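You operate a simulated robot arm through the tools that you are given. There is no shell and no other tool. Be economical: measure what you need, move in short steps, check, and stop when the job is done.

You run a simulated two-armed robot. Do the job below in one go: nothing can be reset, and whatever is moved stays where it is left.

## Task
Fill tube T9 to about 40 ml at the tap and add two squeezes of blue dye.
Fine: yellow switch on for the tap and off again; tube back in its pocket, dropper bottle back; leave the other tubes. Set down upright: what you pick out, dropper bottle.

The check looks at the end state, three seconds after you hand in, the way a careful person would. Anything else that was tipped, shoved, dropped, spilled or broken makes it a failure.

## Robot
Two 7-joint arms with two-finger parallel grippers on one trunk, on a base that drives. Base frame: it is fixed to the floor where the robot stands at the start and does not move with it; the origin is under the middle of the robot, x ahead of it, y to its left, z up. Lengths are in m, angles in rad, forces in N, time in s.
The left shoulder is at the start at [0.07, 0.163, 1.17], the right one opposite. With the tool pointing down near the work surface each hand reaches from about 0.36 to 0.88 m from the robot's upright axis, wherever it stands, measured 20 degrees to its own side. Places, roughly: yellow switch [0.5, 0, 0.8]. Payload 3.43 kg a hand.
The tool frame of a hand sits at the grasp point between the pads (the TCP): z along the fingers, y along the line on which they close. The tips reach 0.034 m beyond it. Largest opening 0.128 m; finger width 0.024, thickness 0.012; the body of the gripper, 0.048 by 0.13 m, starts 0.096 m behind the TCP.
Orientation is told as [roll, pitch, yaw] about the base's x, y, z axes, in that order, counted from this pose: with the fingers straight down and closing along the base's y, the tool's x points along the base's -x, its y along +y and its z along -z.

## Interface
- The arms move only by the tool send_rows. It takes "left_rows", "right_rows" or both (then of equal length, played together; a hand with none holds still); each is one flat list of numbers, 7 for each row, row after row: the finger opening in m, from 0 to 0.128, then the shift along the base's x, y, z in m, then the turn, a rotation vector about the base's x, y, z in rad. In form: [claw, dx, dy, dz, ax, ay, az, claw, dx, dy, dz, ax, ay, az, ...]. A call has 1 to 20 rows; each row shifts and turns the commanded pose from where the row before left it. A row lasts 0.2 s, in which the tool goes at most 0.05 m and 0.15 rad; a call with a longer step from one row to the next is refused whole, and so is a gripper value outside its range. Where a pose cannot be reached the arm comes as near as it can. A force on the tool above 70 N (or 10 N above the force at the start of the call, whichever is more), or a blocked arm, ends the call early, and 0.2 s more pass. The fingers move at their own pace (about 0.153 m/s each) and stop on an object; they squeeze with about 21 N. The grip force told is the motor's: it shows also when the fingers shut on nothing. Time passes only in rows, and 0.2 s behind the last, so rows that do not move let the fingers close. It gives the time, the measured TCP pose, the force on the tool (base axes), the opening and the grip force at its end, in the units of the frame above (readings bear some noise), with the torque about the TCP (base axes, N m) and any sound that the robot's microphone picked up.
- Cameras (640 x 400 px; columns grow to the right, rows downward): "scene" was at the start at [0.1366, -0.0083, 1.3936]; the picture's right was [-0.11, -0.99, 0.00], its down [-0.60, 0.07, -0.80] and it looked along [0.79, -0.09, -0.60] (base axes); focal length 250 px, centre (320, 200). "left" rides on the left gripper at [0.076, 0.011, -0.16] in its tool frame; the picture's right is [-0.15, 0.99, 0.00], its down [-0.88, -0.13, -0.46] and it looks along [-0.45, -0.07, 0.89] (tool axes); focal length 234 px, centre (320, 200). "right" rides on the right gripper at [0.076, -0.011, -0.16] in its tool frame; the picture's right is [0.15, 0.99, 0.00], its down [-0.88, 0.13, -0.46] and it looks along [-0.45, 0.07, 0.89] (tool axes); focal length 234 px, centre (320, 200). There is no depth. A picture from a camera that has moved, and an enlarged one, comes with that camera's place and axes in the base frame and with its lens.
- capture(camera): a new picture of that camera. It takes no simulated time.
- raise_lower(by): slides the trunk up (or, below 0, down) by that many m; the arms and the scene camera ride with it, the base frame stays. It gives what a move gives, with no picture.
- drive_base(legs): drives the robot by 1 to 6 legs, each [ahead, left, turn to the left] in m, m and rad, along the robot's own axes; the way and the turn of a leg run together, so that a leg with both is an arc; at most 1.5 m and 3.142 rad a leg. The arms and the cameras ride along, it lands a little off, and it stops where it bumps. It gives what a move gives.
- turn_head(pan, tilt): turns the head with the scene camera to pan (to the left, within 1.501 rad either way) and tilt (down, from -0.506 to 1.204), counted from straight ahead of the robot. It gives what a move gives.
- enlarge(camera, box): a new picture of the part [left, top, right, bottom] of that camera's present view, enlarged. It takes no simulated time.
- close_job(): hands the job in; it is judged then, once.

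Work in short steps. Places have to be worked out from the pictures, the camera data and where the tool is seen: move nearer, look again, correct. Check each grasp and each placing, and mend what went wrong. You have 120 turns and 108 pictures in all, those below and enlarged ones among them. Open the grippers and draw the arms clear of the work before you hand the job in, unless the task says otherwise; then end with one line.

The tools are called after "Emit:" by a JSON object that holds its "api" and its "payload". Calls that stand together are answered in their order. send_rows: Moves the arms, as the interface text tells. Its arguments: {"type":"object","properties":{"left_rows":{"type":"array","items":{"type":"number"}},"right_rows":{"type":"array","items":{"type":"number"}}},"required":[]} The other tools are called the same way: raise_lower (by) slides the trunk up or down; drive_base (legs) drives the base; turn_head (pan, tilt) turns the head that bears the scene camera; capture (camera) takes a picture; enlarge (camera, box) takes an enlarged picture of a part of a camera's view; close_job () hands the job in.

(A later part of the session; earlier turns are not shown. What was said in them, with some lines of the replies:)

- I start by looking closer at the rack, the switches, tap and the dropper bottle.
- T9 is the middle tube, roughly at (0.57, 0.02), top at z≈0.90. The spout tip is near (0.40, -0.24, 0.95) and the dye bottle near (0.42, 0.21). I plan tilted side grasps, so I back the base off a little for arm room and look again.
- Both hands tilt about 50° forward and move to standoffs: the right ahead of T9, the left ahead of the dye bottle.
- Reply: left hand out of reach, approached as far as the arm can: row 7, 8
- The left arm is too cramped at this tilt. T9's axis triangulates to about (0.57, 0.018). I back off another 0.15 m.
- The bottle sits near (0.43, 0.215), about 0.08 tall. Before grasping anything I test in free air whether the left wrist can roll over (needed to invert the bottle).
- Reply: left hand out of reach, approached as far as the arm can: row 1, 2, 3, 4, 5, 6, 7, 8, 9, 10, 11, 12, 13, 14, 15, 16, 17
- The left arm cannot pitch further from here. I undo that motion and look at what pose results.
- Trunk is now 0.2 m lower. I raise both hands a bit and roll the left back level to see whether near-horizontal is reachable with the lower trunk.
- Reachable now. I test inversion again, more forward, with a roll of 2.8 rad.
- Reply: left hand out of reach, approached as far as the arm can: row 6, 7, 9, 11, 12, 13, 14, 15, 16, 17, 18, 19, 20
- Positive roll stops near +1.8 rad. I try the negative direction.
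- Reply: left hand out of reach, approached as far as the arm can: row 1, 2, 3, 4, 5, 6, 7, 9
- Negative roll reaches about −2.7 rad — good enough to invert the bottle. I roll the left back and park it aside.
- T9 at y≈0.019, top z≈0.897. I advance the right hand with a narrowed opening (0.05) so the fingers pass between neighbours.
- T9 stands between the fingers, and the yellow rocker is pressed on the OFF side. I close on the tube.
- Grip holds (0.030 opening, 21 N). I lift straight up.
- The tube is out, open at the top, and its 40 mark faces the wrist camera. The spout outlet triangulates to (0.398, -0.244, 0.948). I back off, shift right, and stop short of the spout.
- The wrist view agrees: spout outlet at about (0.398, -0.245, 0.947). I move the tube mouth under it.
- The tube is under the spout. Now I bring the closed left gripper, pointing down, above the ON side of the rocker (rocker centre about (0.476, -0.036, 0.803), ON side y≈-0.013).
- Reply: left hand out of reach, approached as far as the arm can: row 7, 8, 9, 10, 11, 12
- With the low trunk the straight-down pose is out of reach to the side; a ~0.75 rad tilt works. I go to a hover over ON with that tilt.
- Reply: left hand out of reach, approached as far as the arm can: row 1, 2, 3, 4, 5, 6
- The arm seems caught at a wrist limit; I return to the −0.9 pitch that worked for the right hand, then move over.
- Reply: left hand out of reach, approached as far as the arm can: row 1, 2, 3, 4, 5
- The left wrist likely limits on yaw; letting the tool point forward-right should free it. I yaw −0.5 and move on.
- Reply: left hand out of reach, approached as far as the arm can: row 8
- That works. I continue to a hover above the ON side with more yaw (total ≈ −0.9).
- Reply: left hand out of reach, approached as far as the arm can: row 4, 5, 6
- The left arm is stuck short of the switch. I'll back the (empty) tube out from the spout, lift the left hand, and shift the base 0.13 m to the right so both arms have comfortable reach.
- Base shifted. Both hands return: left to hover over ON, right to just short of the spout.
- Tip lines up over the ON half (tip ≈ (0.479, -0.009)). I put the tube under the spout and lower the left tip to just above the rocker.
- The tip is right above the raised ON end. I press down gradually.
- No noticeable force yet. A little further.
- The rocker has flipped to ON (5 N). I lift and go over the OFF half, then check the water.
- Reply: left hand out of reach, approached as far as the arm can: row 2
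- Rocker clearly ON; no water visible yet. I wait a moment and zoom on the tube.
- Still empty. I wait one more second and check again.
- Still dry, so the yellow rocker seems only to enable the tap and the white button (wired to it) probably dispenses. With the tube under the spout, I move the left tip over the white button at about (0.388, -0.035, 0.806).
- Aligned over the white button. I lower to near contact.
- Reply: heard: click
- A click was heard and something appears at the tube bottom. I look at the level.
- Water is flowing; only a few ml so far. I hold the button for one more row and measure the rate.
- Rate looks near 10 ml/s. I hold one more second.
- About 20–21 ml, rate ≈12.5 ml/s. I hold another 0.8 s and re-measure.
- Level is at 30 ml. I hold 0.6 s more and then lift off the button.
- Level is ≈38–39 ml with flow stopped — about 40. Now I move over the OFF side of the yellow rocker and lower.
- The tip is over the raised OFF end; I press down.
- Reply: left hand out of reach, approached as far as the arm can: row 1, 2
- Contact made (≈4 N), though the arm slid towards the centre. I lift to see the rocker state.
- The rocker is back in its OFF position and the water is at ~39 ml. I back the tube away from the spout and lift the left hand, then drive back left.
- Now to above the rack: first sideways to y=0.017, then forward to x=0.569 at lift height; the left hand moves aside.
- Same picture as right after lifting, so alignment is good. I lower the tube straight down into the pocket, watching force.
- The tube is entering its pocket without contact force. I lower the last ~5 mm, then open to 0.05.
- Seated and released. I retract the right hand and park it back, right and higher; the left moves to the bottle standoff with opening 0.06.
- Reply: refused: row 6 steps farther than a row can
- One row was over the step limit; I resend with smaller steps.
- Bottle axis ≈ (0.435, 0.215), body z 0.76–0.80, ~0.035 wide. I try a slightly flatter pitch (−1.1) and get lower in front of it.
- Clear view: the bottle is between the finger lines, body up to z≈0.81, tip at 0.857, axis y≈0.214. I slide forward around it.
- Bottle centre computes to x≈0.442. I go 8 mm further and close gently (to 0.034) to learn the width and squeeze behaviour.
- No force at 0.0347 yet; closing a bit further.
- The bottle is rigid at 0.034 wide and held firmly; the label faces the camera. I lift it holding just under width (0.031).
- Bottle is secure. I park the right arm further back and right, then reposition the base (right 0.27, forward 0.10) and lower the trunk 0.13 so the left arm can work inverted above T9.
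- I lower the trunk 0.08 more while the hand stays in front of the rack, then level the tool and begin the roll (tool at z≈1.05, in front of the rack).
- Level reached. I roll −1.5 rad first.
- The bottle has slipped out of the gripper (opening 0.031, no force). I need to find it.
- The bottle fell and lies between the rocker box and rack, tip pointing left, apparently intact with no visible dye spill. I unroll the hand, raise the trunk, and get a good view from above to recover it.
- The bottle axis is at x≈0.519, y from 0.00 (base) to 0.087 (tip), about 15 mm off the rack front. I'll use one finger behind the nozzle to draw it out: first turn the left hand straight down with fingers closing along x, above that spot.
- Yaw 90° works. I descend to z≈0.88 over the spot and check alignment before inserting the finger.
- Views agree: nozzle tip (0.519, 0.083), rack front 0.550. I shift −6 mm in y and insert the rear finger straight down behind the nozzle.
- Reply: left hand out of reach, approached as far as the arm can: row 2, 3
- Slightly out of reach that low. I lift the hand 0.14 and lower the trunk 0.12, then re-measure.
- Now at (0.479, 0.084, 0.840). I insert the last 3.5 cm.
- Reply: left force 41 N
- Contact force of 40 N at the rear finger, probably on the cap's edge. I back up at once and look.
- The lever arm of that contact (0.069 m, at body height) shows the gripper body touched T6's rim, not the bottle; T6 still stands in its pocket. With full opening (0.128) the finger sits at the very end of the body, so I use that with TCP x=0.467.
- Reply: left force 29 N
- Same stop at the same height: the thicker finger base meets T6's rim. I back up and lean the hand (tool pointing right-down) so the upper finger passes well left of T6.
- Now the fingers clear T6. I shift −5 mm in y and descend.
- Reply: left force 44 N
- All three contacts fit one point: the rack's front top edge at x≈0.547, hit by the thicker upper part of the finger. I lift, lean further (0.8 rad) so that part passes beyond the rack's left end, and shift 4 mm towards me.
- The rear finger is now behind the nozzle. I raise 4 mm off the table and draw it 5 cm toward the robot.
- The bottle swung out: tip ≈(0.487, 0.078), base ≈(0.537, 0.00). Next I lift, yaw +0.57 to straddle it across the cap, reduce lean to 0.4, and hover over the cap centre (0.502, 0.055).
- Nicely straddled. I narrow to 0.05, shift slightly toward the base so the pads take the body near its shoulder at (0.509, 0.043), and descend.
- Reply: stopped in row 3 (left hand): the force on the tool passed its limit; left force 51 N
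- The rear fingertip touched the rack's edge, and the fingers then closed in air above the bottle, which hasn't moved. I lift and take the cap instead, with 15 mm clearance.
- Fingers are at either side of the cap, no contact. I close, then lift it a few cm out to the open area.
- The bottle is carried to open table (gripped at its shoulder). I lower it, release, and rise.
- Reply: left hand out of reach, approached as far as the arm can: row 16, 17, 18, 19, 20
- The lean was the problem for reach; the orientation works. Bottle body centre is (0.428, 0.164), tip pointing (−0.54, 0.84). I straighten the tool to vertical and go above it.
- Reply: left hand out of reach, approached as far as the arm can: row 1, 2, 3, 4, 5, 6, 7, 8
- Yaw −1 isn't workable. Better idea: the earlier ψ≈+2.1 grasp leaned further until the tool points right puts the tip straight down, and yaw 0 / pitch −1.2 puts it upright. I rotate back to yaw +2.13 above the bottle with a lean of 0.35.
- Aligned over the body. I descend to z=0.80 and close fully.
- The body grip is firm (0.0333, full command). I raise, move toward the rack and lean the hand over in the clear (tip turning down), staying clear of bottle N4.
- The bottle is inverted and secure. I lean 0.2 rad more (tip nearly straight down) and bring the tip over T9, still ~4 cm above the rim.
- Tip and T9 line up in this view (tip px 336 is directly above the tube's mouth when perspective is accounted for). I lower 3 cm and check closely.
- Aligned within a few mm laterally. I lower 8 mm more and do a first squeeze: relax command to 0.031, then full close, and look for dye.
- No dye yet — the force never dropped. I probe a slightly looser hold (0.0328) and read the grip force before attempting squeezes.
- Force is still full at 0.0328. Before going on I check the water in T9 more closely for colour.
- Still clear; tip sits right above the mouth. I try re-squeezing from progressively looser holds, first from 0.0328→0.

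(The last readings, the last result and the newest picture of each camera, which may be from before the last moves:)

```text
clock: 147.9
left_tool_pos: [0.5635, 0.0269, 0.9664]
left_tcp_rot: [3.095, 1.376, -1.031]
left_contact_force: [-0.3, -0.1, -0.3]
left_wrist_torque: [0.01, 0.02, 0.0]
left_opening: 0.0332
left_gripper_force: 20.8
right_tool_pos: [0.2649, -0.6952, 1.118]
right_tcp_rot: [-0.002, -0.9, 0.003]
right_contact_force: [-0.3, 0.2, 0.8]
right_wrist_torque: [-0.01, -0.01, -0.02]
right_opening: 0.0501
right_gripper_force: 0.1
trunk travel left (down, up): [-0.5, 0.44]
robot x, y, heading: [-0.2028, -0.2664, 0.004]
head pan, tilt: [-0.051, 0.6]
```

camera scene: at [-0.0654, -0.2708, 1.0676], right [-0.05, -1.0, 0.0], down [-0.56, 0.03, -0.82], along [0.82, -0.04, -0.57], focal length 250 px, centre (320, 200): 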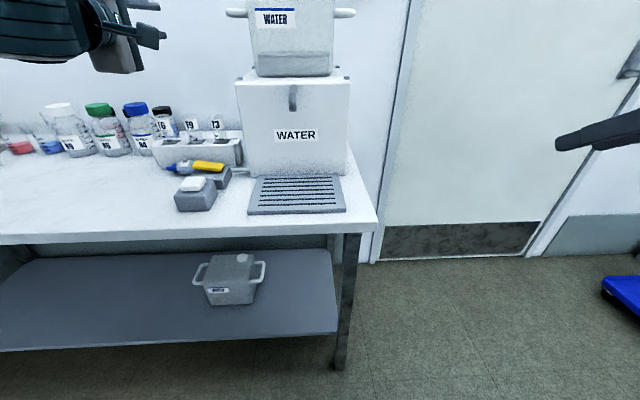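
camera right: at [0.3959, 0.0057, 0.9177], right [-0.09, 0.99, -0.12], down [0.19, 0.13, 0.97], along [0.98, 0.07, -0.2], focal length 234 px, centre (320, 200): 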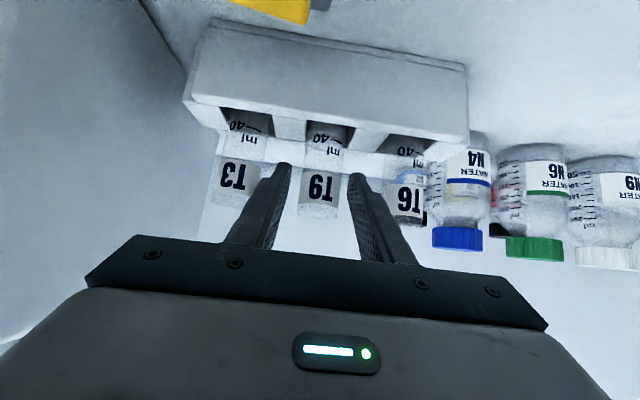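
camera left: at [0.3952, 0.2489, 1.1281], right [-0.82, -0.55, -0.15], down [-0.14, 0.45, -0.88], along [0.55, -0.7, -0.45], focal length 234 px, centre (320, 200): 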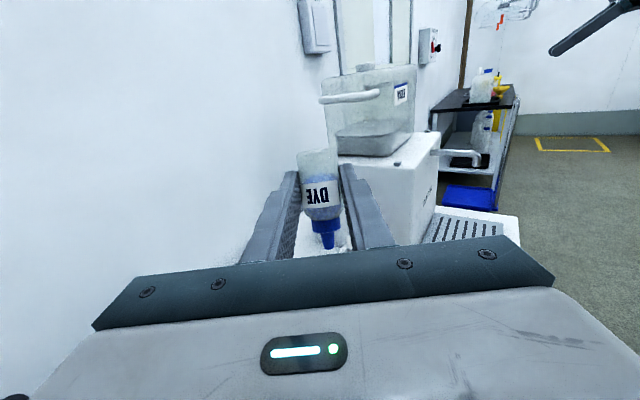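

At 0.0332 the hold relaxed (force 0.6 N, 0.0342) without dropping, and closing compressed it again — that's a real squeeze. I check the tube.

Emit:
{"api": "enlarge", "payload": {"camera": "scene", "box": [180, 150, 230, 210]}}

```text
6.67 times, centred on (205, 180) of scene
camera zoom: at [-0.0655, -0.2703, 1.2476], right [-0.05, -1.0, 0.0], down [-0.56, 0.03, -0.82], along [0.82, -0.04, -0.57], focal length 1668 px, centre (1087, 333)
```

zoom: 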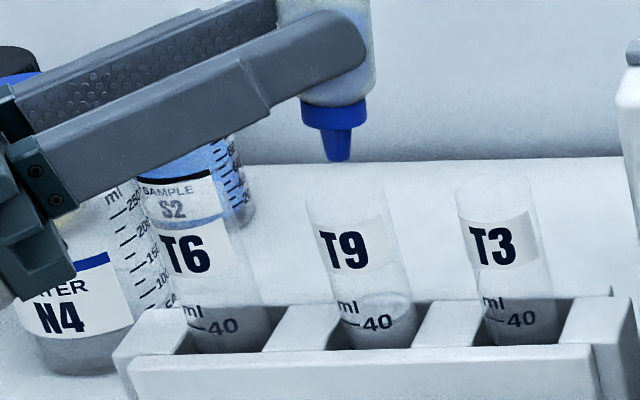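

No slip, but no clear colour yet. I do a fuller cycle: relax at 0.0334 briefly, then a one-second squeeze.

Emit:
{"api": "send_rows", "payload": {"left_rows": [0.0334, 0, 0, 0, 0, 0, 0, 0.0334, 0, 0, 0, 0, 0, 0, 0.0, 0, 0, 0, 0, 0, 0, 0.0, 0, 0, 0, 0, 0, 0, 0.0, 0, 0, 0, 0, 0, 0, 0.0, 0, 0, 0, 0, 0, 0, 0.0, 0, 0, 0, 0, 0, 0]}}

Emit:
{"api": "enlarge", "payload": {"camera": "scene", "box": [190, 160, 225, 200]}}

```text
clock: 149.5
left_tool_pos: [0.5633, 0.0267, 0.9666]
left_tcp_rot: [3.094, 1.376, -1.029]
left_contact_force: [0.3, -0.4, -0.1]
left_wrist_torque: [0.01, 0.05, 0.0]
left_opening: 0.0334
left_gripper_force: 21.4
right_tool_pos: [0.2635, -0.6956, 1.1176]
right_tcp_rot: [-0.002, -0.901, 0.002]
right_contact_force: [-0.6, -0.8, 0.5]
right_wrist_torque: [0.02, -0.01, -0.02]
right_opening: 0.0502
right_gripper_force: 0.1
trunk travel left (down, up): [-0.5, 0.44]
robot x, y, heading: [-0.2032, -0.2685, 0.002]
head pan, tilt: [-0.051, 0.6]
```

```text
10.00 times, centred on (208, 180) of scene
camera zoom: at [-0.0655, -0.2703, 1.2476], right [-0.05, -1.0, 0.0], down [-0.56, 0.03, -0.82], along [0.82, -0.04, -0.57], focal length 2502 px, centre (1445, 400)
```

zoom: 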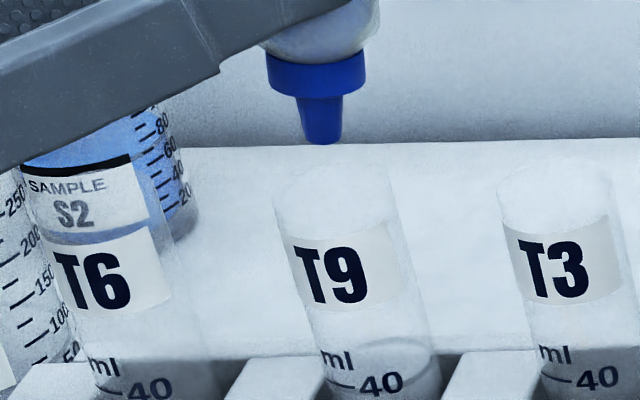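

Still unclear from this angle. I zoom strongly on the water surface at the 40 mark.

Emit:
{"api": "enlarge", "payload": {"camera": "scene", "box": [198, 186, 234, 206]}}

```text
16.00 times, centred on (216, 196) of scene
camera zoom: at [-0.0655, -0.2703, 1.2476], right [-0.05, -1.0, 0.0], down [-0.56, 0.03, -0.82], along [0.82, -0.04, -0.57], focal length 4004 px, centre (1984, 264)
```

zoom: 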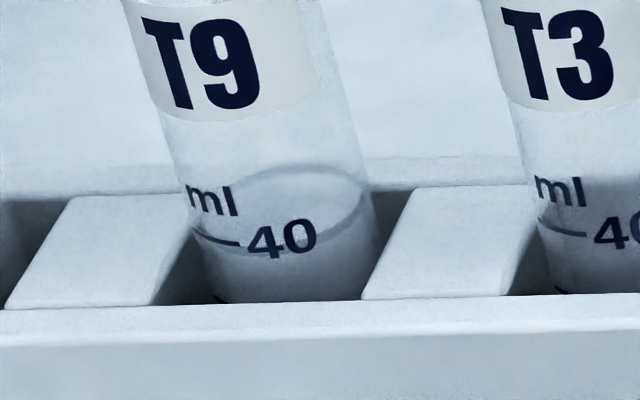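

The water is at ~40 ml and clear, so no dye has come out. I lower the nozzle ~11 mm so it sits just at/in the mouth, then relax a bit more (0.0337) and squeeze once.

Emit:
{"api": "send_rows", "payload": {"left_rows": [0.0, 0, 0, -0.006, 0, 0, 0, 0.0, 0, 0, -0.005, 0, 0, 0, 0.0337, 0, 0, 0, 0, 0, 0]}}

Emit:
{"api": "send_rows", "payload": {"left_rows": [0.0, 0, 0, 0, 0, 0, 0, 0.0, 0, 0, 0, 0, 0, 0, 0.0, 0, 0, 0, 0, 0, 0]}}

Emit:
{"api": "enlarge", "payload": {"camera": "scene", "box": [190, 166, 225, 206]}}

```text
clock: 150.3
left_tool_pos: [0.5627, 0.0277, 0.9557]
left_tcp_rot: [3.096, 1.376, -1.028]
left_contact_force: [0.2, 0.1, -1.1]
left_wrist_torque: [0.06, 0.0, 0.06]
left_opening: 0.0341
left_gripper_force: 0.5
right_tool_pos: [0.2638, -0.6953, 1.1176]
right_tcp_rot: [-0.003, -0.9, 0.002]
right_contact_force: [-0.2, 0.2, 0.4]
right_wrist_torque: [-0.02, 0.03, 0.0]
right_opening: 0.0502
right_gripper_force: 0.0
trunk travel left (down, up): [-0.5, 0.44]
robot x, y, heading: [-0.203, -0.2673, 0.002]
head pan, tilt: [-0.051, 0.6]
```

```text
clock: 151.1
left_tool_pos: [0.5634, 0.0279, 0.955]
left_tcp_rot: [3.094, 1.376, -1.029]
left_contact_force: [-0.1, 0.3, -0.9]
left_wrist_torque: [0.01, 0.01, 0.01]
left_opening: 0.033
left_gripper_force: 21.1
right_tool_pos: [0.2643, -0.6955, 1.1184]
right_tcp_rot: [-0.002, -0.9, 0.003]
right_contact_force: [-0.7, -0.3, 0.1]
right_wrist_torque: [-0.01, -0.01, -0.01]
right_opening: 0.05
right_gripper_force: 0.1
trunk travel left (down, up): [-0.5, 0.44]
robot x, y, heading: [-0.2049, -0.2664, 0.003]
head pan, tilt: [-0.051, 0.6]
```

```text
10.00 times, centred on (208, 186) of scene
camera zoom: at [-0.0655, -0.2703, 1.2476], right [-0.05, -1.0, 0.0], down [-0.56, 0.03, -0.82], along [0.82, -0.04, -0.57], focal length 2502 px, centre (1445, 340)
```

zoom: 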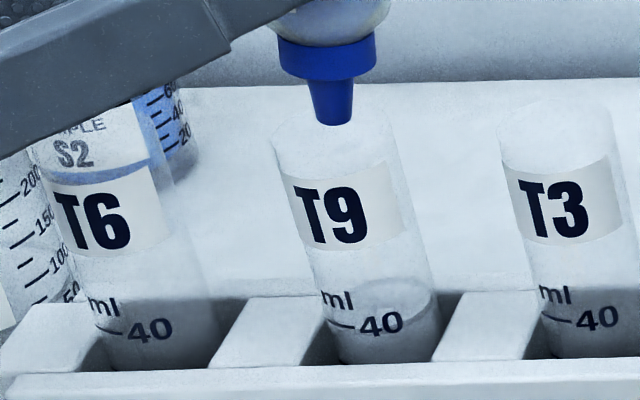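

Still no obvious colour. I compare the level and tint with the previous 16× view using the identical box, to learn whether that squeeze changed anything.

Emit:
{"api": "enlarge", "payload": {"camera": "scene", "box": [198, 186, 234, 206]}}

```text
16.00 times, centred on (216, 196) of scene
camera zoom: at [-0.0655, -0.2703, 1.2476], right [-0.05, -1.0, 0.0], down [-0.56, 0.03, -0.82], along [0.82, -0.04, -0.57], focal length 4004 px, centre (1984, 264)
```

zoom: 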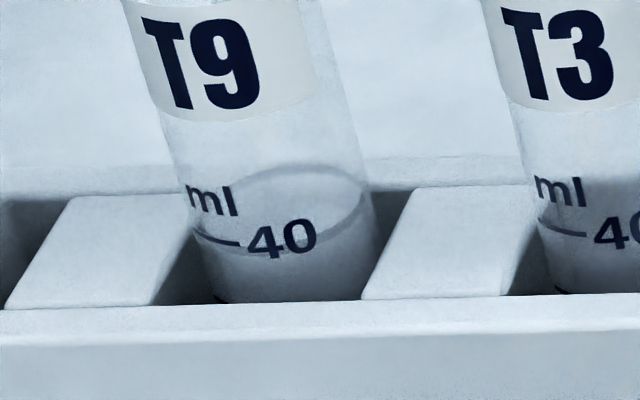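

Identical — so nothing has been dispensed yet. Perhaps the bottle needs a longer recovery between squeezes; I relax at 0.0339 for over a second, checking that it is still held.

Emit:
{"api": "send_rows", "payload": {"left_rows": [0.0337, 0, 0, 0, 0, 0, 0, 0.0337, 0, 0, 0, 0, 0, 0, 0.0339, 0, 0, 0, 0, 0, 0, 0.0339, 0, 0, 0, 0, 0, 0, 0.0339, 0, 0, 0, 0, 0, 0]}}

Emit:
{"api": "send_rows", "payload": {"left_rows": [0.0, 0, 0, 0, 0, 0, 0, 0.0, 0, 0, 0, 0, 0, 0, 0.0, 0, 0, 0, 0, 0, 0, 0.0, 0, 0, 0, 0, 0, 0]}}

```text
clock: 152.3
left_tool_pos: [0.5636, 0.0279, 0.9545]
left_tcp_rot: [3.093, 1.374, -1.032]
left_contact_force: [0.1, 0.4, -0.3]
left_wrist_torque: [0.05, 0.02, 0.0]
left_opening: 0.0343
left_gripper_force: 0.7
right_tool_pos: [0.264, -0.6961, 1.1174]
right_tcp_rot: [0.0, -0.901, 0.002]
right_contact_force: [-0.2, -0.1, 0.7]
right_wrist_torque: [-0.03, 0.01, 0.03]
right_opening: 0.0499
right_gripper_force: 0.0
trunk travel left (down, up): [-0.5, 0.44]
robot x, y, heading: [-0.2026, -0.2671, 0.006]
head pan, tilt: [-0.051, 0.6]
```

```text
clock: 153.3
left_tool_pos: [0.5633, 0.0282, 0.9548]
left_tcp_rot: [3.093, 1.376, -1.031]
left_contact_force: [-1.6, 0.4, -0.6]
left_wrist_torque: [0.02, 0.02, -0.02]
left_opening: 0.0334
left_gripper_force: 20.9
right_tool_pos: [0.2649, -0.6955, 1.1176]
right_tcp_rot: [0.0, -0.902, 0.0]
right_contact_force: [0.7, -0.4, 0.4]
right_wrist_torque: [0.0, 0.03, 0.02]
right_opening: 0.0502
right_gripper_force: 0.2
trunk travel left (down, up): [-0.5, 0.44]
robot x, y, heading: [-0.2071, -0.2662, 0.009]
head pan, tilt: [-0.051, 0.6]
```

Held throughout (0.0343 relaxed, 0.0334 squeezed). I check the tube once more.

Emit:
{"api": "enlarge", "payload": {"camera": "scene", "box": [196, 174, 232, 206]}}

```text
12.50 times, centred on (214, 190) of scene
camera zoom: at [-0.0655, -0.2703, 1.2476], right [-0.05, -1.0, 0.0], down [-0.56, 0.03, -0.82], along [0.82, -0.04, -0.57], focal length 3128 px, centre (1645, 325)
```

zoom: 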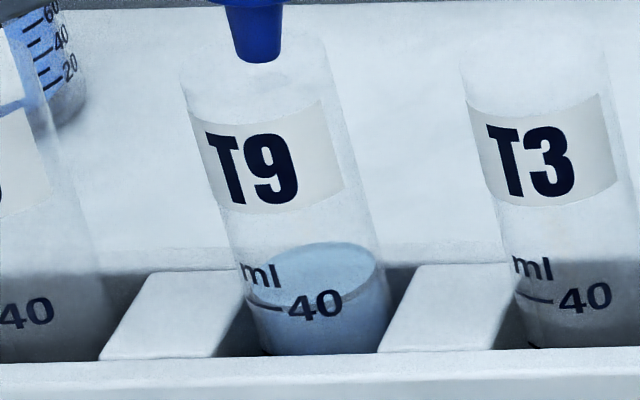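

The water is now light blue: the long relaxation was what mattered, and that was one squeeze. I repeat exactly the same cycle once.

Emit:
{"api": "send_rows", "payload": {"left_rows": [0.0337, 0, 0, 0, 0, 0, 0, 0.0337, 0, 0, 0, 0, 0, 0, 0.0339, 0, 0, 0, 0, 0, 0, 0.0339, 0, 0, 0, 0, 0, 0, 0.0339, 0, 0, 0, 0, 0, 0]}}

Emit:
{"api": "send_rows", "payload": {"left_rows": [0.0, 0, 0, 0, 0, 0, 0, 0.0, 0, 0, 0, 0, 0, 0, 0.0, 0, 0, 0, 0, 0, 0, 0.0, 0, 0, 0, 0, 0, 0]}}

Emit:
{"api": "enlarge", "payload": {"camera": "scene", "box": [196, 174, 232, 206]}}

```text
clock: 154.5
left_tool_pos: [0.5635, 0.0275, 0.9542]
left_tcp_rot: [3.095, 1.376, -1.03]
left_contact_force: [0.0, 0.1, -0.5]
left_wrist_torque: [0.0, -0.01, 0.03]
left_opening: 0.0347
left_gripper_force: 0.7
right_tool_pos: [0.2638, -0.6962, 1.117]
right_tcp_rot: [0.0, -0.9, 0.001]
right_contact_force: [0.3, 0.2, -0.9]
right_wrist_torque: [-0.01, -0.03, -0.02]
right_opening: 0.0499
right_gripper_force: 0.1
trunk travel left (down, up): [-0.5, 0.44]
robot x, y, heading: [-0.2023, -0.2654, 0.003]
head pan, tilt: [-0.051, 0.6]
```

```text
clock: 155.5
left_tool_pos: [0.5628, 0.0285, 0.9554]
left_tcp_rot: [3.095, 1.377, -1.03]
left_contact_force: [-0.7, 0.3, 0.6]
left_wrist_torque: [0.01, -0.01, 0.01]
left_opening: 0.0328
left_gripper_force: 21.2
right_tool_pos: [0.2644, -0.6956, 1.1189]
right_tcp_rot: [-0.001, -0.9, 0.0]
right_contact_force: [0.1, 0.4, 0.1]
right_wrist_torque: [0.03, -0.02, 0.03]
right_opening: 0.0501
right_gripper_force: 0.1
trunk travel left (down, up): [-0.5, 0.44]
robot x, y, heading: [-0.2012, -0.2696, -0.003]
head pan, tilt: [-0.051, 0.6]
```

```text
12.50 times, centred on (214, 190) of scene
camera zoom: at [-0.0655, -0.2703, 1.2476], right [-0.05, -1.0, 0.0], down [-0.56, 0.03, -0.82], along [0.82, -0.04, -0.57], focal length 3128 px, centre (1645, 325)
```

zoom: 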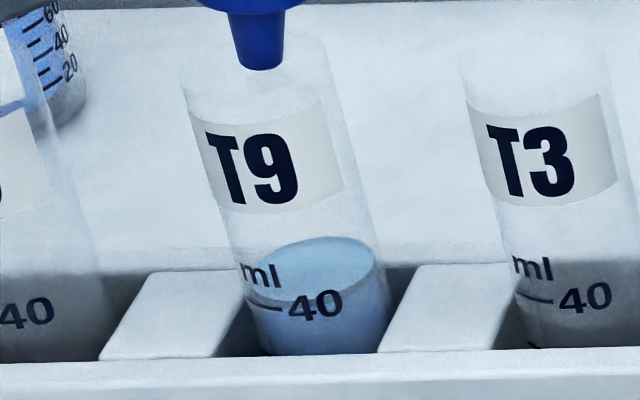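

A second squeeze registered: deeper blue, level at the 40 mark. Now I lift the nozzle clear and retrace, leaning the hand back while holding the bottle firmly.

Emit:
{"api": "send_rows", "payload": {"left_rows": [0, 0, 0, 0.02, 0, 0, 0, 0, 0, 0, 0.03, 0, 0, 0, 0, 0, 0, 0.02, 0, 0, 0, 0, -0.014, 0.0188, 0.005, 0.034, 0.0205, 0, 0, -0.014, 0.0188, 0.005, 0.034, 0.0205, 0, 0, -0.014, 0.0188, 0.005, 0.034, 0.0205, 0, 0, -0.014, 0.0188, 0.005, 0.034, 0.0205, 0, 0, -0.014, 0.0188, 0.005, 0.034, 0.0205, 0]}}

Emit:
{"api": "send_rows", "payload": {"left_rows": [0, 0, 0, 0, 0.058, 0.0345, 0, 0, 0, 0, 0, 0.058, 0.0345, 0, 0, 0, 0, 0, 0.058, 0.0345, 0, 0, 0, 0, 0, 0.058, 0.0345, 0, 0, 0, 0, 0, 0.058, 0.0345, 0, 0, 0, 0, 0, 0.058, 0.0345, 0, 0, 0, 0, 0, 0.058, 0.0345, 0, 0, 0, 0, 0, 0.058, 0.0345, 0, 0, 0, 0, 0, 0.058, 0.0345, 0, 0, 0, 0, 0, 0.058, 0.0345, 0, 0, 0, 0, 0, 0.058, 0.0345, 0, 0, 0, 0, 0, 0.058, 0.0345, 0, 0, 0, 0, 0, 0.058, 0.0345, 0, 0, 0, 0, 0, 0.058, 0.0345, 0, 0, 0, 0, 0, 0.058, 0.0345, 0, 0, 0, 0, 0, 0.058, 0.0345, 0, 0, 0, 0, 0, 0.058, 0.0345, 0, 0, 0, 0, 0, 0.058, 0.0345, 0]}}

Emit:
{"api": "drive_base", "payload": {"legs": [[-0.1, 0, 0], [0, 0.27, 0]]}}

```text
clock: 157.3
left_tool_pos: [0.4926, 0.1226, 1.0512]
left_tcp_rot: [-0.047, 1.566, 2.115]
left_contact_force: [-0.3, 0.3, -0.5]
left_wrist_torque: [-0.01, 0.02, 0.03]
left_opening: 0.0333
left_gripper_force: 21.2
right_tool_pos: [0.2621, -0.6966, 1.1194]
right_tcp_rot: [-0.004, -0.898, 0.002]
right_contact_force: [-0.9, -1.6, 0.0]
right_wrist_torque: [0.02, 0.0, 0.02]
right_opening: 0.0501
right_gripper_force: 0.0
trunk travel left (down, up): [-0.5, 0.44]
robot x, y, heading: [-0.2036, -0.2644, -0.0]
head pan, tilt: [-0.051, 0.6]
```

```text
clock: 161.1
left_tool_pos: [0.4925, 0.1208, 1.0501]
left_tcp_rot: [-0.053, 0.351, 2.109]
left_contact_force: [0.6, 0.3, 0.4]
left_wrist_torque: [0.0, 0.0, 0.01]
left_opening: 0.0334
left_gripper_force: 20.6
right_tool_pos: [0.2653, -0.6964, 1.1178]
right_tcp_rot: [-0.002, -0.9, 0.003]
right_contact_force: [0.0, -1.5, 0.8]
right_wrist_torque: [0.04, 0.02, -0.02]
right_opening: 0.0501
right_gripper_force: 0.0
trunk travel left (down, up): [-0.5, 0.44]
robot x, y, heading: [-0.2075, -0.2668, 0.001]
head pan, tilt: [-0.051, 0.6]
```

```text
clock: 163.8
left_tool_pos: [0.3899, 0.3933, 1.0505]
left_tcp_rot: [-0.052, 0.355, 2.115]
left_contact_force: [-0.2, -0.1, -0.5]
left_wrist_torque: [-0.03, -0.01, -0.01]
left_opening: 0.0335
left_gripper_force: 20.1
right_tool_pos: [0.1647, -0.4249, 1.1186]
right_tcp_rot: [-0.004, -0.901, 0.006]
right_contact_force: [0.1, 0.9, 0.0]
right_wrist_torque: [-0.03, 0.02, -0.02]
right_opening: 0.0501
right_gripper_force: 0.1
trunk travel left (down, up): [-0.5, 0.44]
robot x, y, heading: [-0.3048, 0.003, 0.003]
head pan, tilt: [-0.051, 0.6]
```

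Bottle still held firmly. I now bring the tool vertical and yaw it back to 0 in the clear.

Emit:
{"api": "send_rows", "payload": {"left_rows": [0, 0, 0, 0, 0.102, 0.061, 0, 0, 0, 0, 0, 0.102, 0.061, 0, 0, 0, 0, 0, 0.101, 0.06, 0, 0, 0, -0.004, 0, 0, 0, -0.14, 0, 0, -0.004, 0, 0, 0, -0.14, 0, 0, -0.004, 0, 0, 0, -0.14, 0, 0, -0.004, 0, 0, 0, -0.14, 0, 0, -0.004, 0, 0, 0, -0.14, 0, 0, -0.004, 0, 0, 0, -0.14, 0, 0, -0.004, 0, 0, 0, -0.14, 0, 0, -0.004, 0, 0, 0, -0.14, 0, 0, -0.004, 0, 0, 0, -0.14, 0, 0, -0.004, 0, 0, 0, -0.14, 0, 0, -0.004, 0, 0, 0, -0.14, 0, 0, -0.004, 0, 0, 0, -0.14, 0, 0, -0.004, 0, 0, 0, -0.14, 0, 0, -0.004, 0, 0, 0, -0.14, 0, 0, -0.004, 0, 0, 0, -0.148]}}

Emit:
{"api": "raise_lower", "payload": {"by": -0.05}}

```text
clock: 167.6
left_tool_pos: [0.3909, 0.3339, 1.0505]
left_tcp_rot: [-0.052, 0.0, 0.005]
left_contact_force: [-0.5, 0.7, -1.1]
left_wrist_torque: [0.0, 0.02, 0.02]
left_opening: 0.0333
left_gripper_force: 21.6
right_tool_pos: [0.1651, -0.4245, 1.1179]
right_tcp_rot: [-0.002, -0.9, 0.007]
right_contact_force: [-0.1, -0.9, 0.6]
right_wrist_torque: [0.02, 0.02, 0.02]
right_opening: 0.0501
right_gripper_force: 0.0
trunk travel left (down, up): [-0.5, 0.44]
robot x, y, heading: [-0.3024, 0.0074, 0.005]
head pan, tilt: [-0.051, 0.6]
```

```text
clock: 168.5
left_tool_pos: [0.3906, 0.3334, 1.0011]
left_tcp_rot: [-0.055, -0.003, 0.006]
left_contact_force: [-0.4, -0.1, -0.7]
left_wrist_torque: [0.02, 0.0, 0.01]
left_opening: 0.0331
left_gripper_force: 21.1
right_tool_pos: [0.1652, -0.4245, 1.0676]
right_tcp_rot: [-0.001, -0.9, 0.007]
right_contact_force: [0.8, -0.2, -0.3]
right_wrist_torque: [-0.01, 0.02, -0.02]
right_opening: 0.0498
right_gripper_force: 0.1
trunk travel left (down, up): [-0.45, 0.49]
robot x, y, heading: [-0.3028, 0.0034, 0.006]
head pan, tilt: [-0.051, 0.6]
```

Yaw is 0; I correct the small roll, pitch to −1.22 (bottle upright), and move over its home spot at y=0.214.

Emit:
{"api": "send_rows", "payload": {"left_rows": [0, 0, -0.01, 0, 0.027, 0, 0, 0, 0, -0.01, 0, 0.027, 0, 0, 0, 0.002, -0.011, -0.005, 0, -0.136, 0, 0, 0.002, -0.011, -0.005, 0, -0.136, 0, 0, 0.002, -0.011, -0.005, 0, -0.136, 0, 0, 0.002, -0.011, -0.005, 0, -0.136, 0, 0, 0.002, -0.011, -0.005, 0, -0.136, 0, 0, 0.002, -0.011, -0.005, 0, -0.136, 0, 0, 0.002, -0.011, -0.005, 0, -0.136, 0, 0, 0.002, -0.011, -0.005, 0, -0.136, 0, 0, 0.002, -0.011, -0.005, 0, -0.132, 0]}}

Emit:
{"api": "capture", "payload": {"camera": "left"}}

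```text
clock: 170.9
left_tool_pos: [0.4091, 0.216, 0.9549]
left_tcp_rot: [-0.016, -1.22, 0.015]
left_contact_force: [-0.7, -1.0, 0.3]
left_wrist_torque: [0.01, 0.02, 0.01]
left_opening: 0.0331
left_gripper_force: 21.1
right_tool_pos: [0.1668, -0.4251, 1.067]
right_tcp_rot: [-0.002, -0.897, 0.008]
right_contact_force: [0.8, 0.4, -0.2]
right_wrist_torque: [0.02, 0.05, -0.04]
right_opening: 0.05
right_gripper_force: 0.1
trunk travel left (down, up): [-0.45, 0.49]
robot x, y, heading: [-0.3024, 0.0007, 0.002]
head pan, tilt: [-0.051, 0.6]
```

```text
refused: no pictures are left
```

No pictures remain, so I place by force feedback. Descend to z≈0.815 at the home spot first.

Emit:
{"api": "send_rows", "payload": {"left_rows": [0, 0.004, -0.001, -0.03, 0, 0, 0, 0, 0.004, -0.001, -0.03, 0, 0, 0, 0, 0, 0, -0.03, 0, 0, 0, 0, 0, 0, -0.03, 0, 0, 0, 0, 0, 0, -0.02, 0, 0, 0]}}

Emit:
{"api": "send_rows", "payload": {"left_rows": [0, 0, 0, -0.005, 0, 0, 0, 0, 0, 0, -0.004, 0, 0, 0]}}

```text
clock: 172.1
left_tool_pos: [0.4198, 0.2001, 0.8349]
left_tcp_rot: [-0.004, -1.209, 0.011]
left_contact_force: [0.0, 0.2, 0.2]
left_wrist_torque: [0.01, 0.04, 0.02]
left_opening: 0.0335
left_gripper_force: 20.9
left hand out of reach, approached as far as the arm can: row 4, 5
right_tool_pos: [0.1659, -0.4262, 1.0677]
right_tcp_rot: [0.001, -0.9, 0.005]
right_contact_force: [0.3, -0.5, 0.3]
right_wrist_torque: [0.02, 0.01, 0.02]
right_opening: 0.05
right_gripper_force: 0.1
trunk travel left (down, up): [-0.45, 0.49]
robot x, y, heading: [-0.3047, -0.0002, 0.008]
head pan, tilt: [-0.051, 0.6]
```

```text
clock: 172.7
left_tool_pos: [0.4194, 0.2027, 0.8361]
left_tcp_rot: [-0.007, -1.207, 0.016]
left_contact_force: [-0.2, 0.4, -0.4]
left_wrist_torque: [0.01, 0.01, 0.02]
left_opening: 0.0332
left_gripper_force: 20.6
left hand out of reach, approached as far as the arm can: row 1, 2
right_tool_pos: [0.1651, -0.4245, 1.0675]
right_tcp_rot: [-0.002, -0.9, 0.008]
right_contact_force: [-1.0, 0.4, 0.1]
right_wrist_torque: [0.0, -0.02, -0.01]
right_opening: 0.05
right_gripper_force: 0.0
trunk travel left (down, up): [-0.45, 0.49]
robot x, y, heading: [-0.3037, 0.0018, 0.005]
head pan, tilt: [-0.051, 0.6]
```

Lowest reach hit; I raise the hand, lower the trunk 0.1, then continue the descent with the arm.

Emit:
{"api": "send_rows", "payload": {"left_rows": [0, 0, 0.004, 0.03, 0, 0, 0, 0, 0, 0.004, 0.03, 0, 0, 0, 0, 0, 0.003, 0.03, 0, 0, 0]}}

Emit:
{"api": "raise_lower", "payload": {"by": -0.1}}

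Emit:
{"api": "send_rows", "payload": {"left_rows": [0, 0, 0, -0.006, 0, -0.006, 0, 0, 0, 0, -0.006, 0, -0.006, 0]}}

```text
clock: 173.5
left_tool_pos: [0.4188, 0.2115, 0.9266]
left_tcp_rot: [-0.013, -1.22, 0.016]
left_contact_force: [0.8, 0.3, -0.6]
left_wrist_torque: [-0.02, 0.01, 0.0]
left_opening: 0.0333
left_gripper_force: 21.1
right_tool_pos: [0.1642, -0.4254, 1.0676]
right_tcp_rot: [-0.002, -0.901, 0.008]
right_contact_force: [-0.2, 0.1, 0.4]
right_wrist_torque: [-0.02, -0.01, -0.02]
right_opening: 0.05
right_gripper_force: 0.1
trunk travel left (down, up): [-0.45, 0.49]
robot x, y, heading: [-0.3056, 0.0036, 0.005]
head pan, tilt: [-0.051, 0.6]
```

```text
clock: 174.8
left_tool_pos: [0.4204, 0.2112, 0.8256]
left_tcp_rot: [-0.014, -1.222, 0.014]
left_contact_force: [0.4, -0.6, -0.6]
left_wrist_torque: [0.01, -0.05, 0.0]
left_opening: 0.0333
left_gripper_force: 21.7
right_tool_pos: [0.1654, -0.4253, 0.9685]
right_tcp_rot: [-0.001, -0.9, 0.006]
right_contact_force: [0.0, -0.2, -0.2]
right_wrist_torque: [0.01, 0.02, 0.01]
right_opening: 0.0499
right_gripper_force: 0.1
trunk travel left (down, up): [-0.35, 0.59]
robot x, y, heading: [-0.3006, 0.002, 0.004]
head pan, tilt: [-0.051, 0.6]
```

```text
clock: 175.4
left_tool_pos: [0.4202, 0.2109, 0.8143]
left_tcp_rot: [-0.014, -1.232, 0.018]
left_contact_force: [-1.0, -0.5, -0.3]
left_wrist_torque: [-0.01, -0.01, 0.0]
left_opening: 0.0333
left_gripper_force: 20.8
right_tool_pos: [0.1653, -0.4244, 0.9679]
right_tcp_rot: [-0.001, -0.901, 0.007]
right_contact_force: [-0.6, -0.5, -0.6]
right_wrist_torque: [-0.01, -0.03, 0.03]
right_opening: 0.0499
right_gripper_force: 0.1
trunk travel left (down, up): [-0.35, 0.59]
robot x, y, heading: [-0.3049, -0.0032, 0.006]
head pan, tilt: [-0.051, 0.6]
```

Free at 0.814. I continue down in small steps (restoring the 0.012 pitch).

Emit:
{"api": "send_rows", "payload": {"left_rows": [0, 0, 0, -0.006, 0, 0.012, 0, 0, 0, 0, -0.005, 0, 0, 0]}}

Emit:
{"api": "send_rows", "payload": {"left_rows": [0, 0, 0, -0.004, 0, 0, 0]}}

Emit:
{"api": "send_rows", "payload": {"left_rows": [0, 0, 0, -0.003, 0, 0, 0]}}

```text
clock: 176.1
left_tool_pos: [0.4194, 0.2113, 0.803]
left_tcp_rot: [-0.014, -1.22, 0.013]
left_contact_force: [-0.2, 1.3, -1.0]
left_wrist_torque: [0.0, 0.02, -0.01]
left_opening: 0.0335
left_gripper_force: 21.0
right_tool_pos: [0.1662, -0.4242, 0.9675]
right_tcp_rot: [-0.001, -0.899, 0.006]
right_contact_force: [1.8, 0.1, 0.4]
right_wrist_torque: [0.0, -0.02, -0.01]
right_opening: 0.0499
right_gripper_force: 0.0
trunk travel left (down, up): [-0.35, 0.59]
robot x, y, heading: [-0.3036, 0.0025, 0.004]
head pan, tilt: [-0.051, 0.6]
```

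```text
clock: 176.4
left_tool_pos: [0.4204, 0.2118, 0.799]
left_tcp_rot: [-0.012, -1.219, 0.015]
left_contact_force: [-0.7, -0.6, -0.4]
left_wrist_torque: [0.01, -0.03, -0.02]
left_opening: 0.0332
left_gripper_force: 21.2
right_tool_pos: [0.167, -0.4245, 0.9681]
right_tcp_rot: [-0.003, -0.901, 0.006]
right_contact_force: [-0.3, 0.3, 0.4]
right_wrist_torque: [-0.01, 0.02, 0.01]
right_opening: 0.0499
right_gripper_force: 0.0
trunk travel left (down, up): [-0.35, 0.59]
robot x, y, heading: [-0.3024, -0.0005, 0.007]
head pan, tilt: [-0.051, 0.6]
```

```text
clock: 176.8
left_tool_pos: [0.4192, 0.2118, 0.7962]
left_tcp_rot: [-0.013, -1.22, 0.014]
left_contact_force: [-0.5, 0.5, -0.5]
left_wrist_torque: [0.01, 0.01, -0.01]
left_opening: 0.0336
left_gripper_force: 21.2
right_tool_pos: [0.1649, -0.4249, 0.9676]
right_tcp_rot: [-0.001, -0.9, 0.008]
right_contact_force: [-0.4, 0.2, 0.1]
right_wrist_torque: [-0.01, -0.01, -0.01]
right_opening: 0.0503
right_gripper_force: 0.0
trunk travel left (down, up): [-0.35, 0.59]
robot x, y, heading: [-0.3047, 0.0003, 0.004]
head pan, tilt: [-0.051, 0.6]
```

No contact at 0.796; continue in 2–3 mm steps.

Emit:
{"api": "send_rows", "payload": {"left_rows": [0, 0, 0, -0.003, 0, 0, 0]}}

Emit:
{"api": "send_rows", "payload": {"left_rows": [0, 0, 0, -0.002, 0, 0, 0]}}

Emit:
{"api": "send_rows", "payload": {"left_rows": [0, 0, 0, -0.002, 0, 0, 0]}}

```text
clock: 177.2
left_tool_pos: [0.4198, 0.211, 0.7937]
left_tcp_rot: [-0.011, -1.219, 0.013]
left_contact_force: [-0.2, 0.3, -0.1]
left_wrist_torque: [0.02, -0.02, -0.01]
left_opening: 0.0334
left_gripper_force: 20.5
right_tool_pos: [0.1654, -0.4247, 0.968]
right_tcp_rot: [-0.001, -0.9, 0.006]
right_contact_force: [0.7, 0.2, -0.7]
right_wrist_torque: [-0.01, 0.05, 0.02]
right_opening: 0.0496
right_gripper_force: 0.0
trunk travel left (down, up): [-0.35, 0.59]
robot x, y, heading: [-0.3042, 0.0005, 0.009]
head pan, tilt: [-0.051, 0.6]
```

```text
clock: 177.7
left_tool_pos: [0.4208, 0.2124, 0.7898]
left_tcp_rot: [-0.011, -1.221, 0.014]
left_contact_force: [-0.9, 0.4, -0.7]
left_wrist_torque: [0.03, 0.02, -0.05]
left_opening: 0.0332
left_gripper_force: 21.4
right_tool_pos: [0.1655, -0.4245, 0.9667]
right_tcp_rot: [-0.002, -0.901, 0.006]
right_contact_force: [0.1, 1.3, 0.3]
right_wrist_torque: [0.02, 0.03, 0.02]
right_opening: 0.0498
right_gripper_force: 0.1
trunk travel left (down, up): [-0.35, 0.59]
robot x, y, heading: [-0.3034, 0.0035, 0.002]
head pan, tilt: [-0.051, 0.6]
```

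```text
clock: 178.1
left_tool_pos: [0.4196, 0.2123, 0.7889]
left_tcp_rot: [-0.012, -1.22, 0.013]
left_contact_force: [0.2, 0.2, -0.2]
left_wrist_torque: [0.02, -0.01, 0.03]
left_opening: 0.0332
left_gripper_force: 20.7
right_tool_pos: [0.1654, -0.4242, 0.9675]
right_tcp_rot: [-0.001, -0.9, 0.007]
right_contact_force: [0.1, 0.4, -1.0]
right_wrist_torque: [0.04, -0.01, 0.0]
right_opening: 0.0499
right_gripper_force: 0.0
trunk travel left (down, up): [-0.35, 0.59]
robot x, y, heading: [-0.3007, 0.0021, 0.004]
head pan, tilt: [-0.051, 0.6]
```

Continue; fingertips would touch only at about 0.783.

Emit:
{"api": "send_rows", "payload": {"left_rows": [0, 0, 0, -0.002, 0, 0, 0]}}

Emit:
{"api": "send_rows", "payload": {"left_rows": [0, 0, 0, -0.002, 0, 0, 0]}}

```text
clock: 178.4
left_tool_pos: [0.4194, 0.2125, 0.7882]
left_tcp_rot: [-0.011, -1.224, 0.015]
left_contact_force: [0.6, 1.8, 7.1]
left_wrist_torque: [0.09, -0.06, 0.03]
left_opening: 0.0334
left_gripper_force: 21.1
right_tool_pos: [0.1649, -0.4247, 0.9689]
right_tcp_rot: [-0.001, -0.9, 0.008]
right_contact_force: [-0.5, -1.1, 0.6]
right_wrist_torque: [-0.04, 0.01, -0.01]
right_opening: 0.0501
right_gripper_force: 0.1
trunk travel left (down, up): [-0.35, 0.59]
robot x, y, heading: [-0.3083, 0.0038, 0.005]
head pan, tilt: [-0.051, 0.6]
```

```text
clock: 178.8
left_tool_pos: [0.4193, 0.213, 0.7884]
left_tcp_rot: [-0.014, -1.227, 0.014]
left_contact_force: [1.8, 2.8, 14.3]
left_wrist_torque: [0.11, -0.29, 0.03]
left_opening: 0.0332
left_gripper_force: 20.8
right_tool_pos: [0.1643, -0.4246, 0.9684]
right_tcp_rot: [-0.002, -0.9, 0.008]
right_contact_force: [1.1, 0.5, 0.3]
right_wrist_torque: [0.03, 0.02, 0.02]
right_opening: 0.05
right_gripper_force: 0.1
trunk travel left (down, up): [-0.35, 0.59]
robot x, y, heading: [-0.3063, 0.0015, 0.005]
head pan, tilt: [-0.051, 0.6]
```

Contact at 0.788 with the reaction ~0.02 m ahead — under the bottle's axis, so it stands flat. I relieve 2 mm, open gradually, then check and withdraw straight back.

Emit:
{"api": "send_rows", "payload": {"left_rows": [0, 0, 0, 0.002, 0, 0, 0, 0.0337, 0, 0, 0, 0, 0, 0, 0.0345, 0, 0, 0, 0, 0, 0, 0.036, 0, 0, 0, 0, 0, 0, 0.04, 0, 0, 0, 0, 0, 0, 0.05, 0, 0, 0, 0, 0, 0, 0.065, 0, 0, 0, 0, 0, 0]}}

Emit:
{"api": "send_rows", "payload": {"left_rows": [0.065, 0, 0, 0.001, 0, 0, 0, 0.065, -0.012, 0, 0, 0, 0, 0, 0.065, -0.015, 0, 0.001, 0, 0, 0, 0.065, -0.015, 0, 0.001, 0, 0, 0, 0.065, -0.02, 0, 0.004, 0, 0, 0]}}

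```text
clock: 180.4
left_tool_pos: [0.4205, 0.2118, 0.7862]
left_tcp_rot: [-0.012, -1.221, 0.015]
left_contact_force: [0.2, -1.0, -0.1]
left_wrist_torque: [0.0, -0.04, -0.02]
left_opening: 0.065
left_gripper_force: 0.0
right_tool_pos: [0.1664, -0.4245, 0.9681]
right_tcp_rot: [-0.002, -0.899, 0.007]
right_contact_force: [-0.5, 0.0, 0.4]
right_wrist_torque: [0.02, 0.01, 0.02]
right_opening: 0.0499
right_gripper_force: 0.1
trunk travel left (down, up): [-0.35, 0.59]
robot x, y, heading: [-0.3061, 0.0009, 0.007]
head pan, tilt: [-0.051, 0.6]
```

```text
clock: 181.7
left_tool_pos: [0.357, 0.2114, 0.7945]
left_tcp_rot: [-0.013, -1.222, 0.014]
left_contact_force: [-0.2, 0.4, -0.3]
left_wrist_torque: [0.01, 0.0, -0.01]
left_opening: 0.065
left_gripper_force: 0.0
right_tool_pos: [0.1649, -0.4254, 0.9669]
right_tcp_rot: [0.0, -0.9, 0.009]
right_contact_force: [-0.6, -0.3, 0.7]
right_wrist_torque: [0.0, 0.0, 0.02]
right_opening: 0.05
right_gripper_force: 0.0
trunk travel left (down, up): [-0.35, 0.59]
robot x, y, heading: [-0.3038, -0.0002, 0.009]
head pan, tilt: [-0.051, 0.6]
```

Released and withdrawn without any contact force. With no pictures left, I verify by touch: go back to the release pose and close gently – if the bottle stands there the fingers must stop at 0.033.

Emit:
{"api": "send_rows", "payload": {"left_rows": [0.065, 0.02, 0, -0.004, 0, 0, 0, 0.065, 0.02, 0, 0, 0, 0, 0, 0.065, 0.02, 0, 0, 0, 0, 0, 0.045, 0.002, 0, 0, 0, 0, 0, 0.036, 0, 0, 0, 0, 0, 0, 0.03, 0, 0, 0, 0, 0, 0, 0.03, 0, 0, 0, 0, 0, 0]}}

```text
clock: 183.2
left_tool_pos: [0.42, 0.2109, 0.7898]
left_tcp_rot: [-0.013, -1.219, 0.013]
left_contact_force: [-1.0, 0.1, -1.0]
left_wrist_torque: [-0.01, 0.02, -0.01]
left_opening: 0.0333
left_gripper_force: 21.1
right_tool_pos: [0.166, -0.4254, 0.9664]
right_tcp_rot: [-0.001, -0.901, 0.008]
right_contact_force: [0.6, 0.0, 0.3]
right_wrist_torque: [0.01, 0.02, -0.01]
right_opening: 0.05
right_gripper_force: 0.0
trunk travel left (down, up): [-0.35, 0.59]
robot x, y, heading: [-0.3052, 0.0048, 0.004]
head pan, tilt: [-0.051, 0.6]
```

The fingers stop at 0.0333 — the bottle stands where I left it. I release gradually again, withdraw straight back, then raise clear.

Emit:
{"api": "send_rows", "payload": {"left_rows": [0.0337, 0, 0, 0, 0, 0, 0, 0.0345, 0, 0, 0, 0, 0, 0, 0.036, 0, 0, 0, 0, 0, 0, 0.04, 0, 0, 0, 0, 0, 0, 0.05, 0, 0, 0, 0, 0, 0, 0.065, 0, 0, 0, 0, 0, 0, 0.065, 0, 0, 0, 0, 0, 0, 0.065, -0.012, 0, 0.001, 0, 0, 0, 0.065, -0.015, 0, 0.001, 0, 0, 0, 0.065, -0.02, 0, 0.002, 0, 0, 0, 0.065, -0.025, 0, 0.005, 0, 0, 0, 0.065, -0.025, 0, 0.02, 0, 0, 0, 0.065, -0.02, 0, 0.035, 0, 0, 0, 0.065, 0, 0, 0.045, 0, 0, 0, 0.065, 0, 0, 0.045, 0, 0, 0]}}

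Emit:
{"api": "send_rows", "payload": {"left_rows": [0.128, 0, 0.01, 0.03, 0, 0, 0, 0.128, 0, 0.01, 0.03, 0, 0, 0], "right_rows": [0.128, 0, 0, 0, 0, 0, 0, 0.128, 0, 0, 0, 0, 0, 0]}}

```text
clock: 186.4
left_tool_pos: [0.3027, 0.2143, 0.9443]
left_tcp_rot: [-0.014, -1.22, 0.016]
left_contact_force: [0.2, 0.2, 0.3]
left_wrist_torque: [0.0, 0.02, 0.01]
left_opening: 0.065
left_gripper_force: 0.1
right_tool_pos: [0.164, -0.4255, 0.9687]
right_tcp_rot: [-0.001, -0.901, 0.005]
right_contact_force: [-0.1, 0.3, 0.2]
right_wrist_torque: [-0.01, -0.03, -0.01]
right_opening: 0.0499
right_gripper_force: 0.1
trunk travel left (down, up): [-0.35, 0.59]
robot x, y, heading: [-0.3066, 0.0024, 0.004]
head pan, tilt: [-0.051, 0.6]
```

```text
clock: 187.1
left_tool_pos: [0.3029, 0.2329, 1.0035]
left_tcp_rot: [-0.013, -1.22, 0.012]
left_contact_force: [1.0, 0.4, -0.1]
left_wrist_torque: [0.0, -0.02, 0.05]
left_opening: 0.1279
left_gripper_force: 0.0
right_tool_pos: [0.1644, -0.4243, 0.9664]
right_tcp_rot: [-0.002, -0.9, 0.006]
right_contact_force: [-0.7, 0.6, -0.1]
right_wrist_torque: [-0.04, 0.01, -0.02]
right_opening: 0.1283
right_gripper_force: 0.1
trunk travel left (down, up): [-0.35, 0.59]
robot x, y, heading: [-0.3062, 0.0016, 0.004]
head pan, tilt: [-0.051, 0.6]
```

Both hands are open and clear of the work, so I hand the job in.

Emit:
{"api": "close_job", "payload": {}}

```text
The job is handed in.
```

I filled T9 to about 40 ml, added two squeezes of blue dye and put it back in its pocket; the yellow switch is off again. The dropper bottle slipped from the gripper and fell onto the table on the first try, with no spill I could see. It is back near its starting spot. I had no pictures left by then, so I checked that it was standing only by touch. While recovering it, the left gripper pressed on the rack area twice or more (up to about 50 N), but the rack and tubes T3 and T6 looked unmoved.
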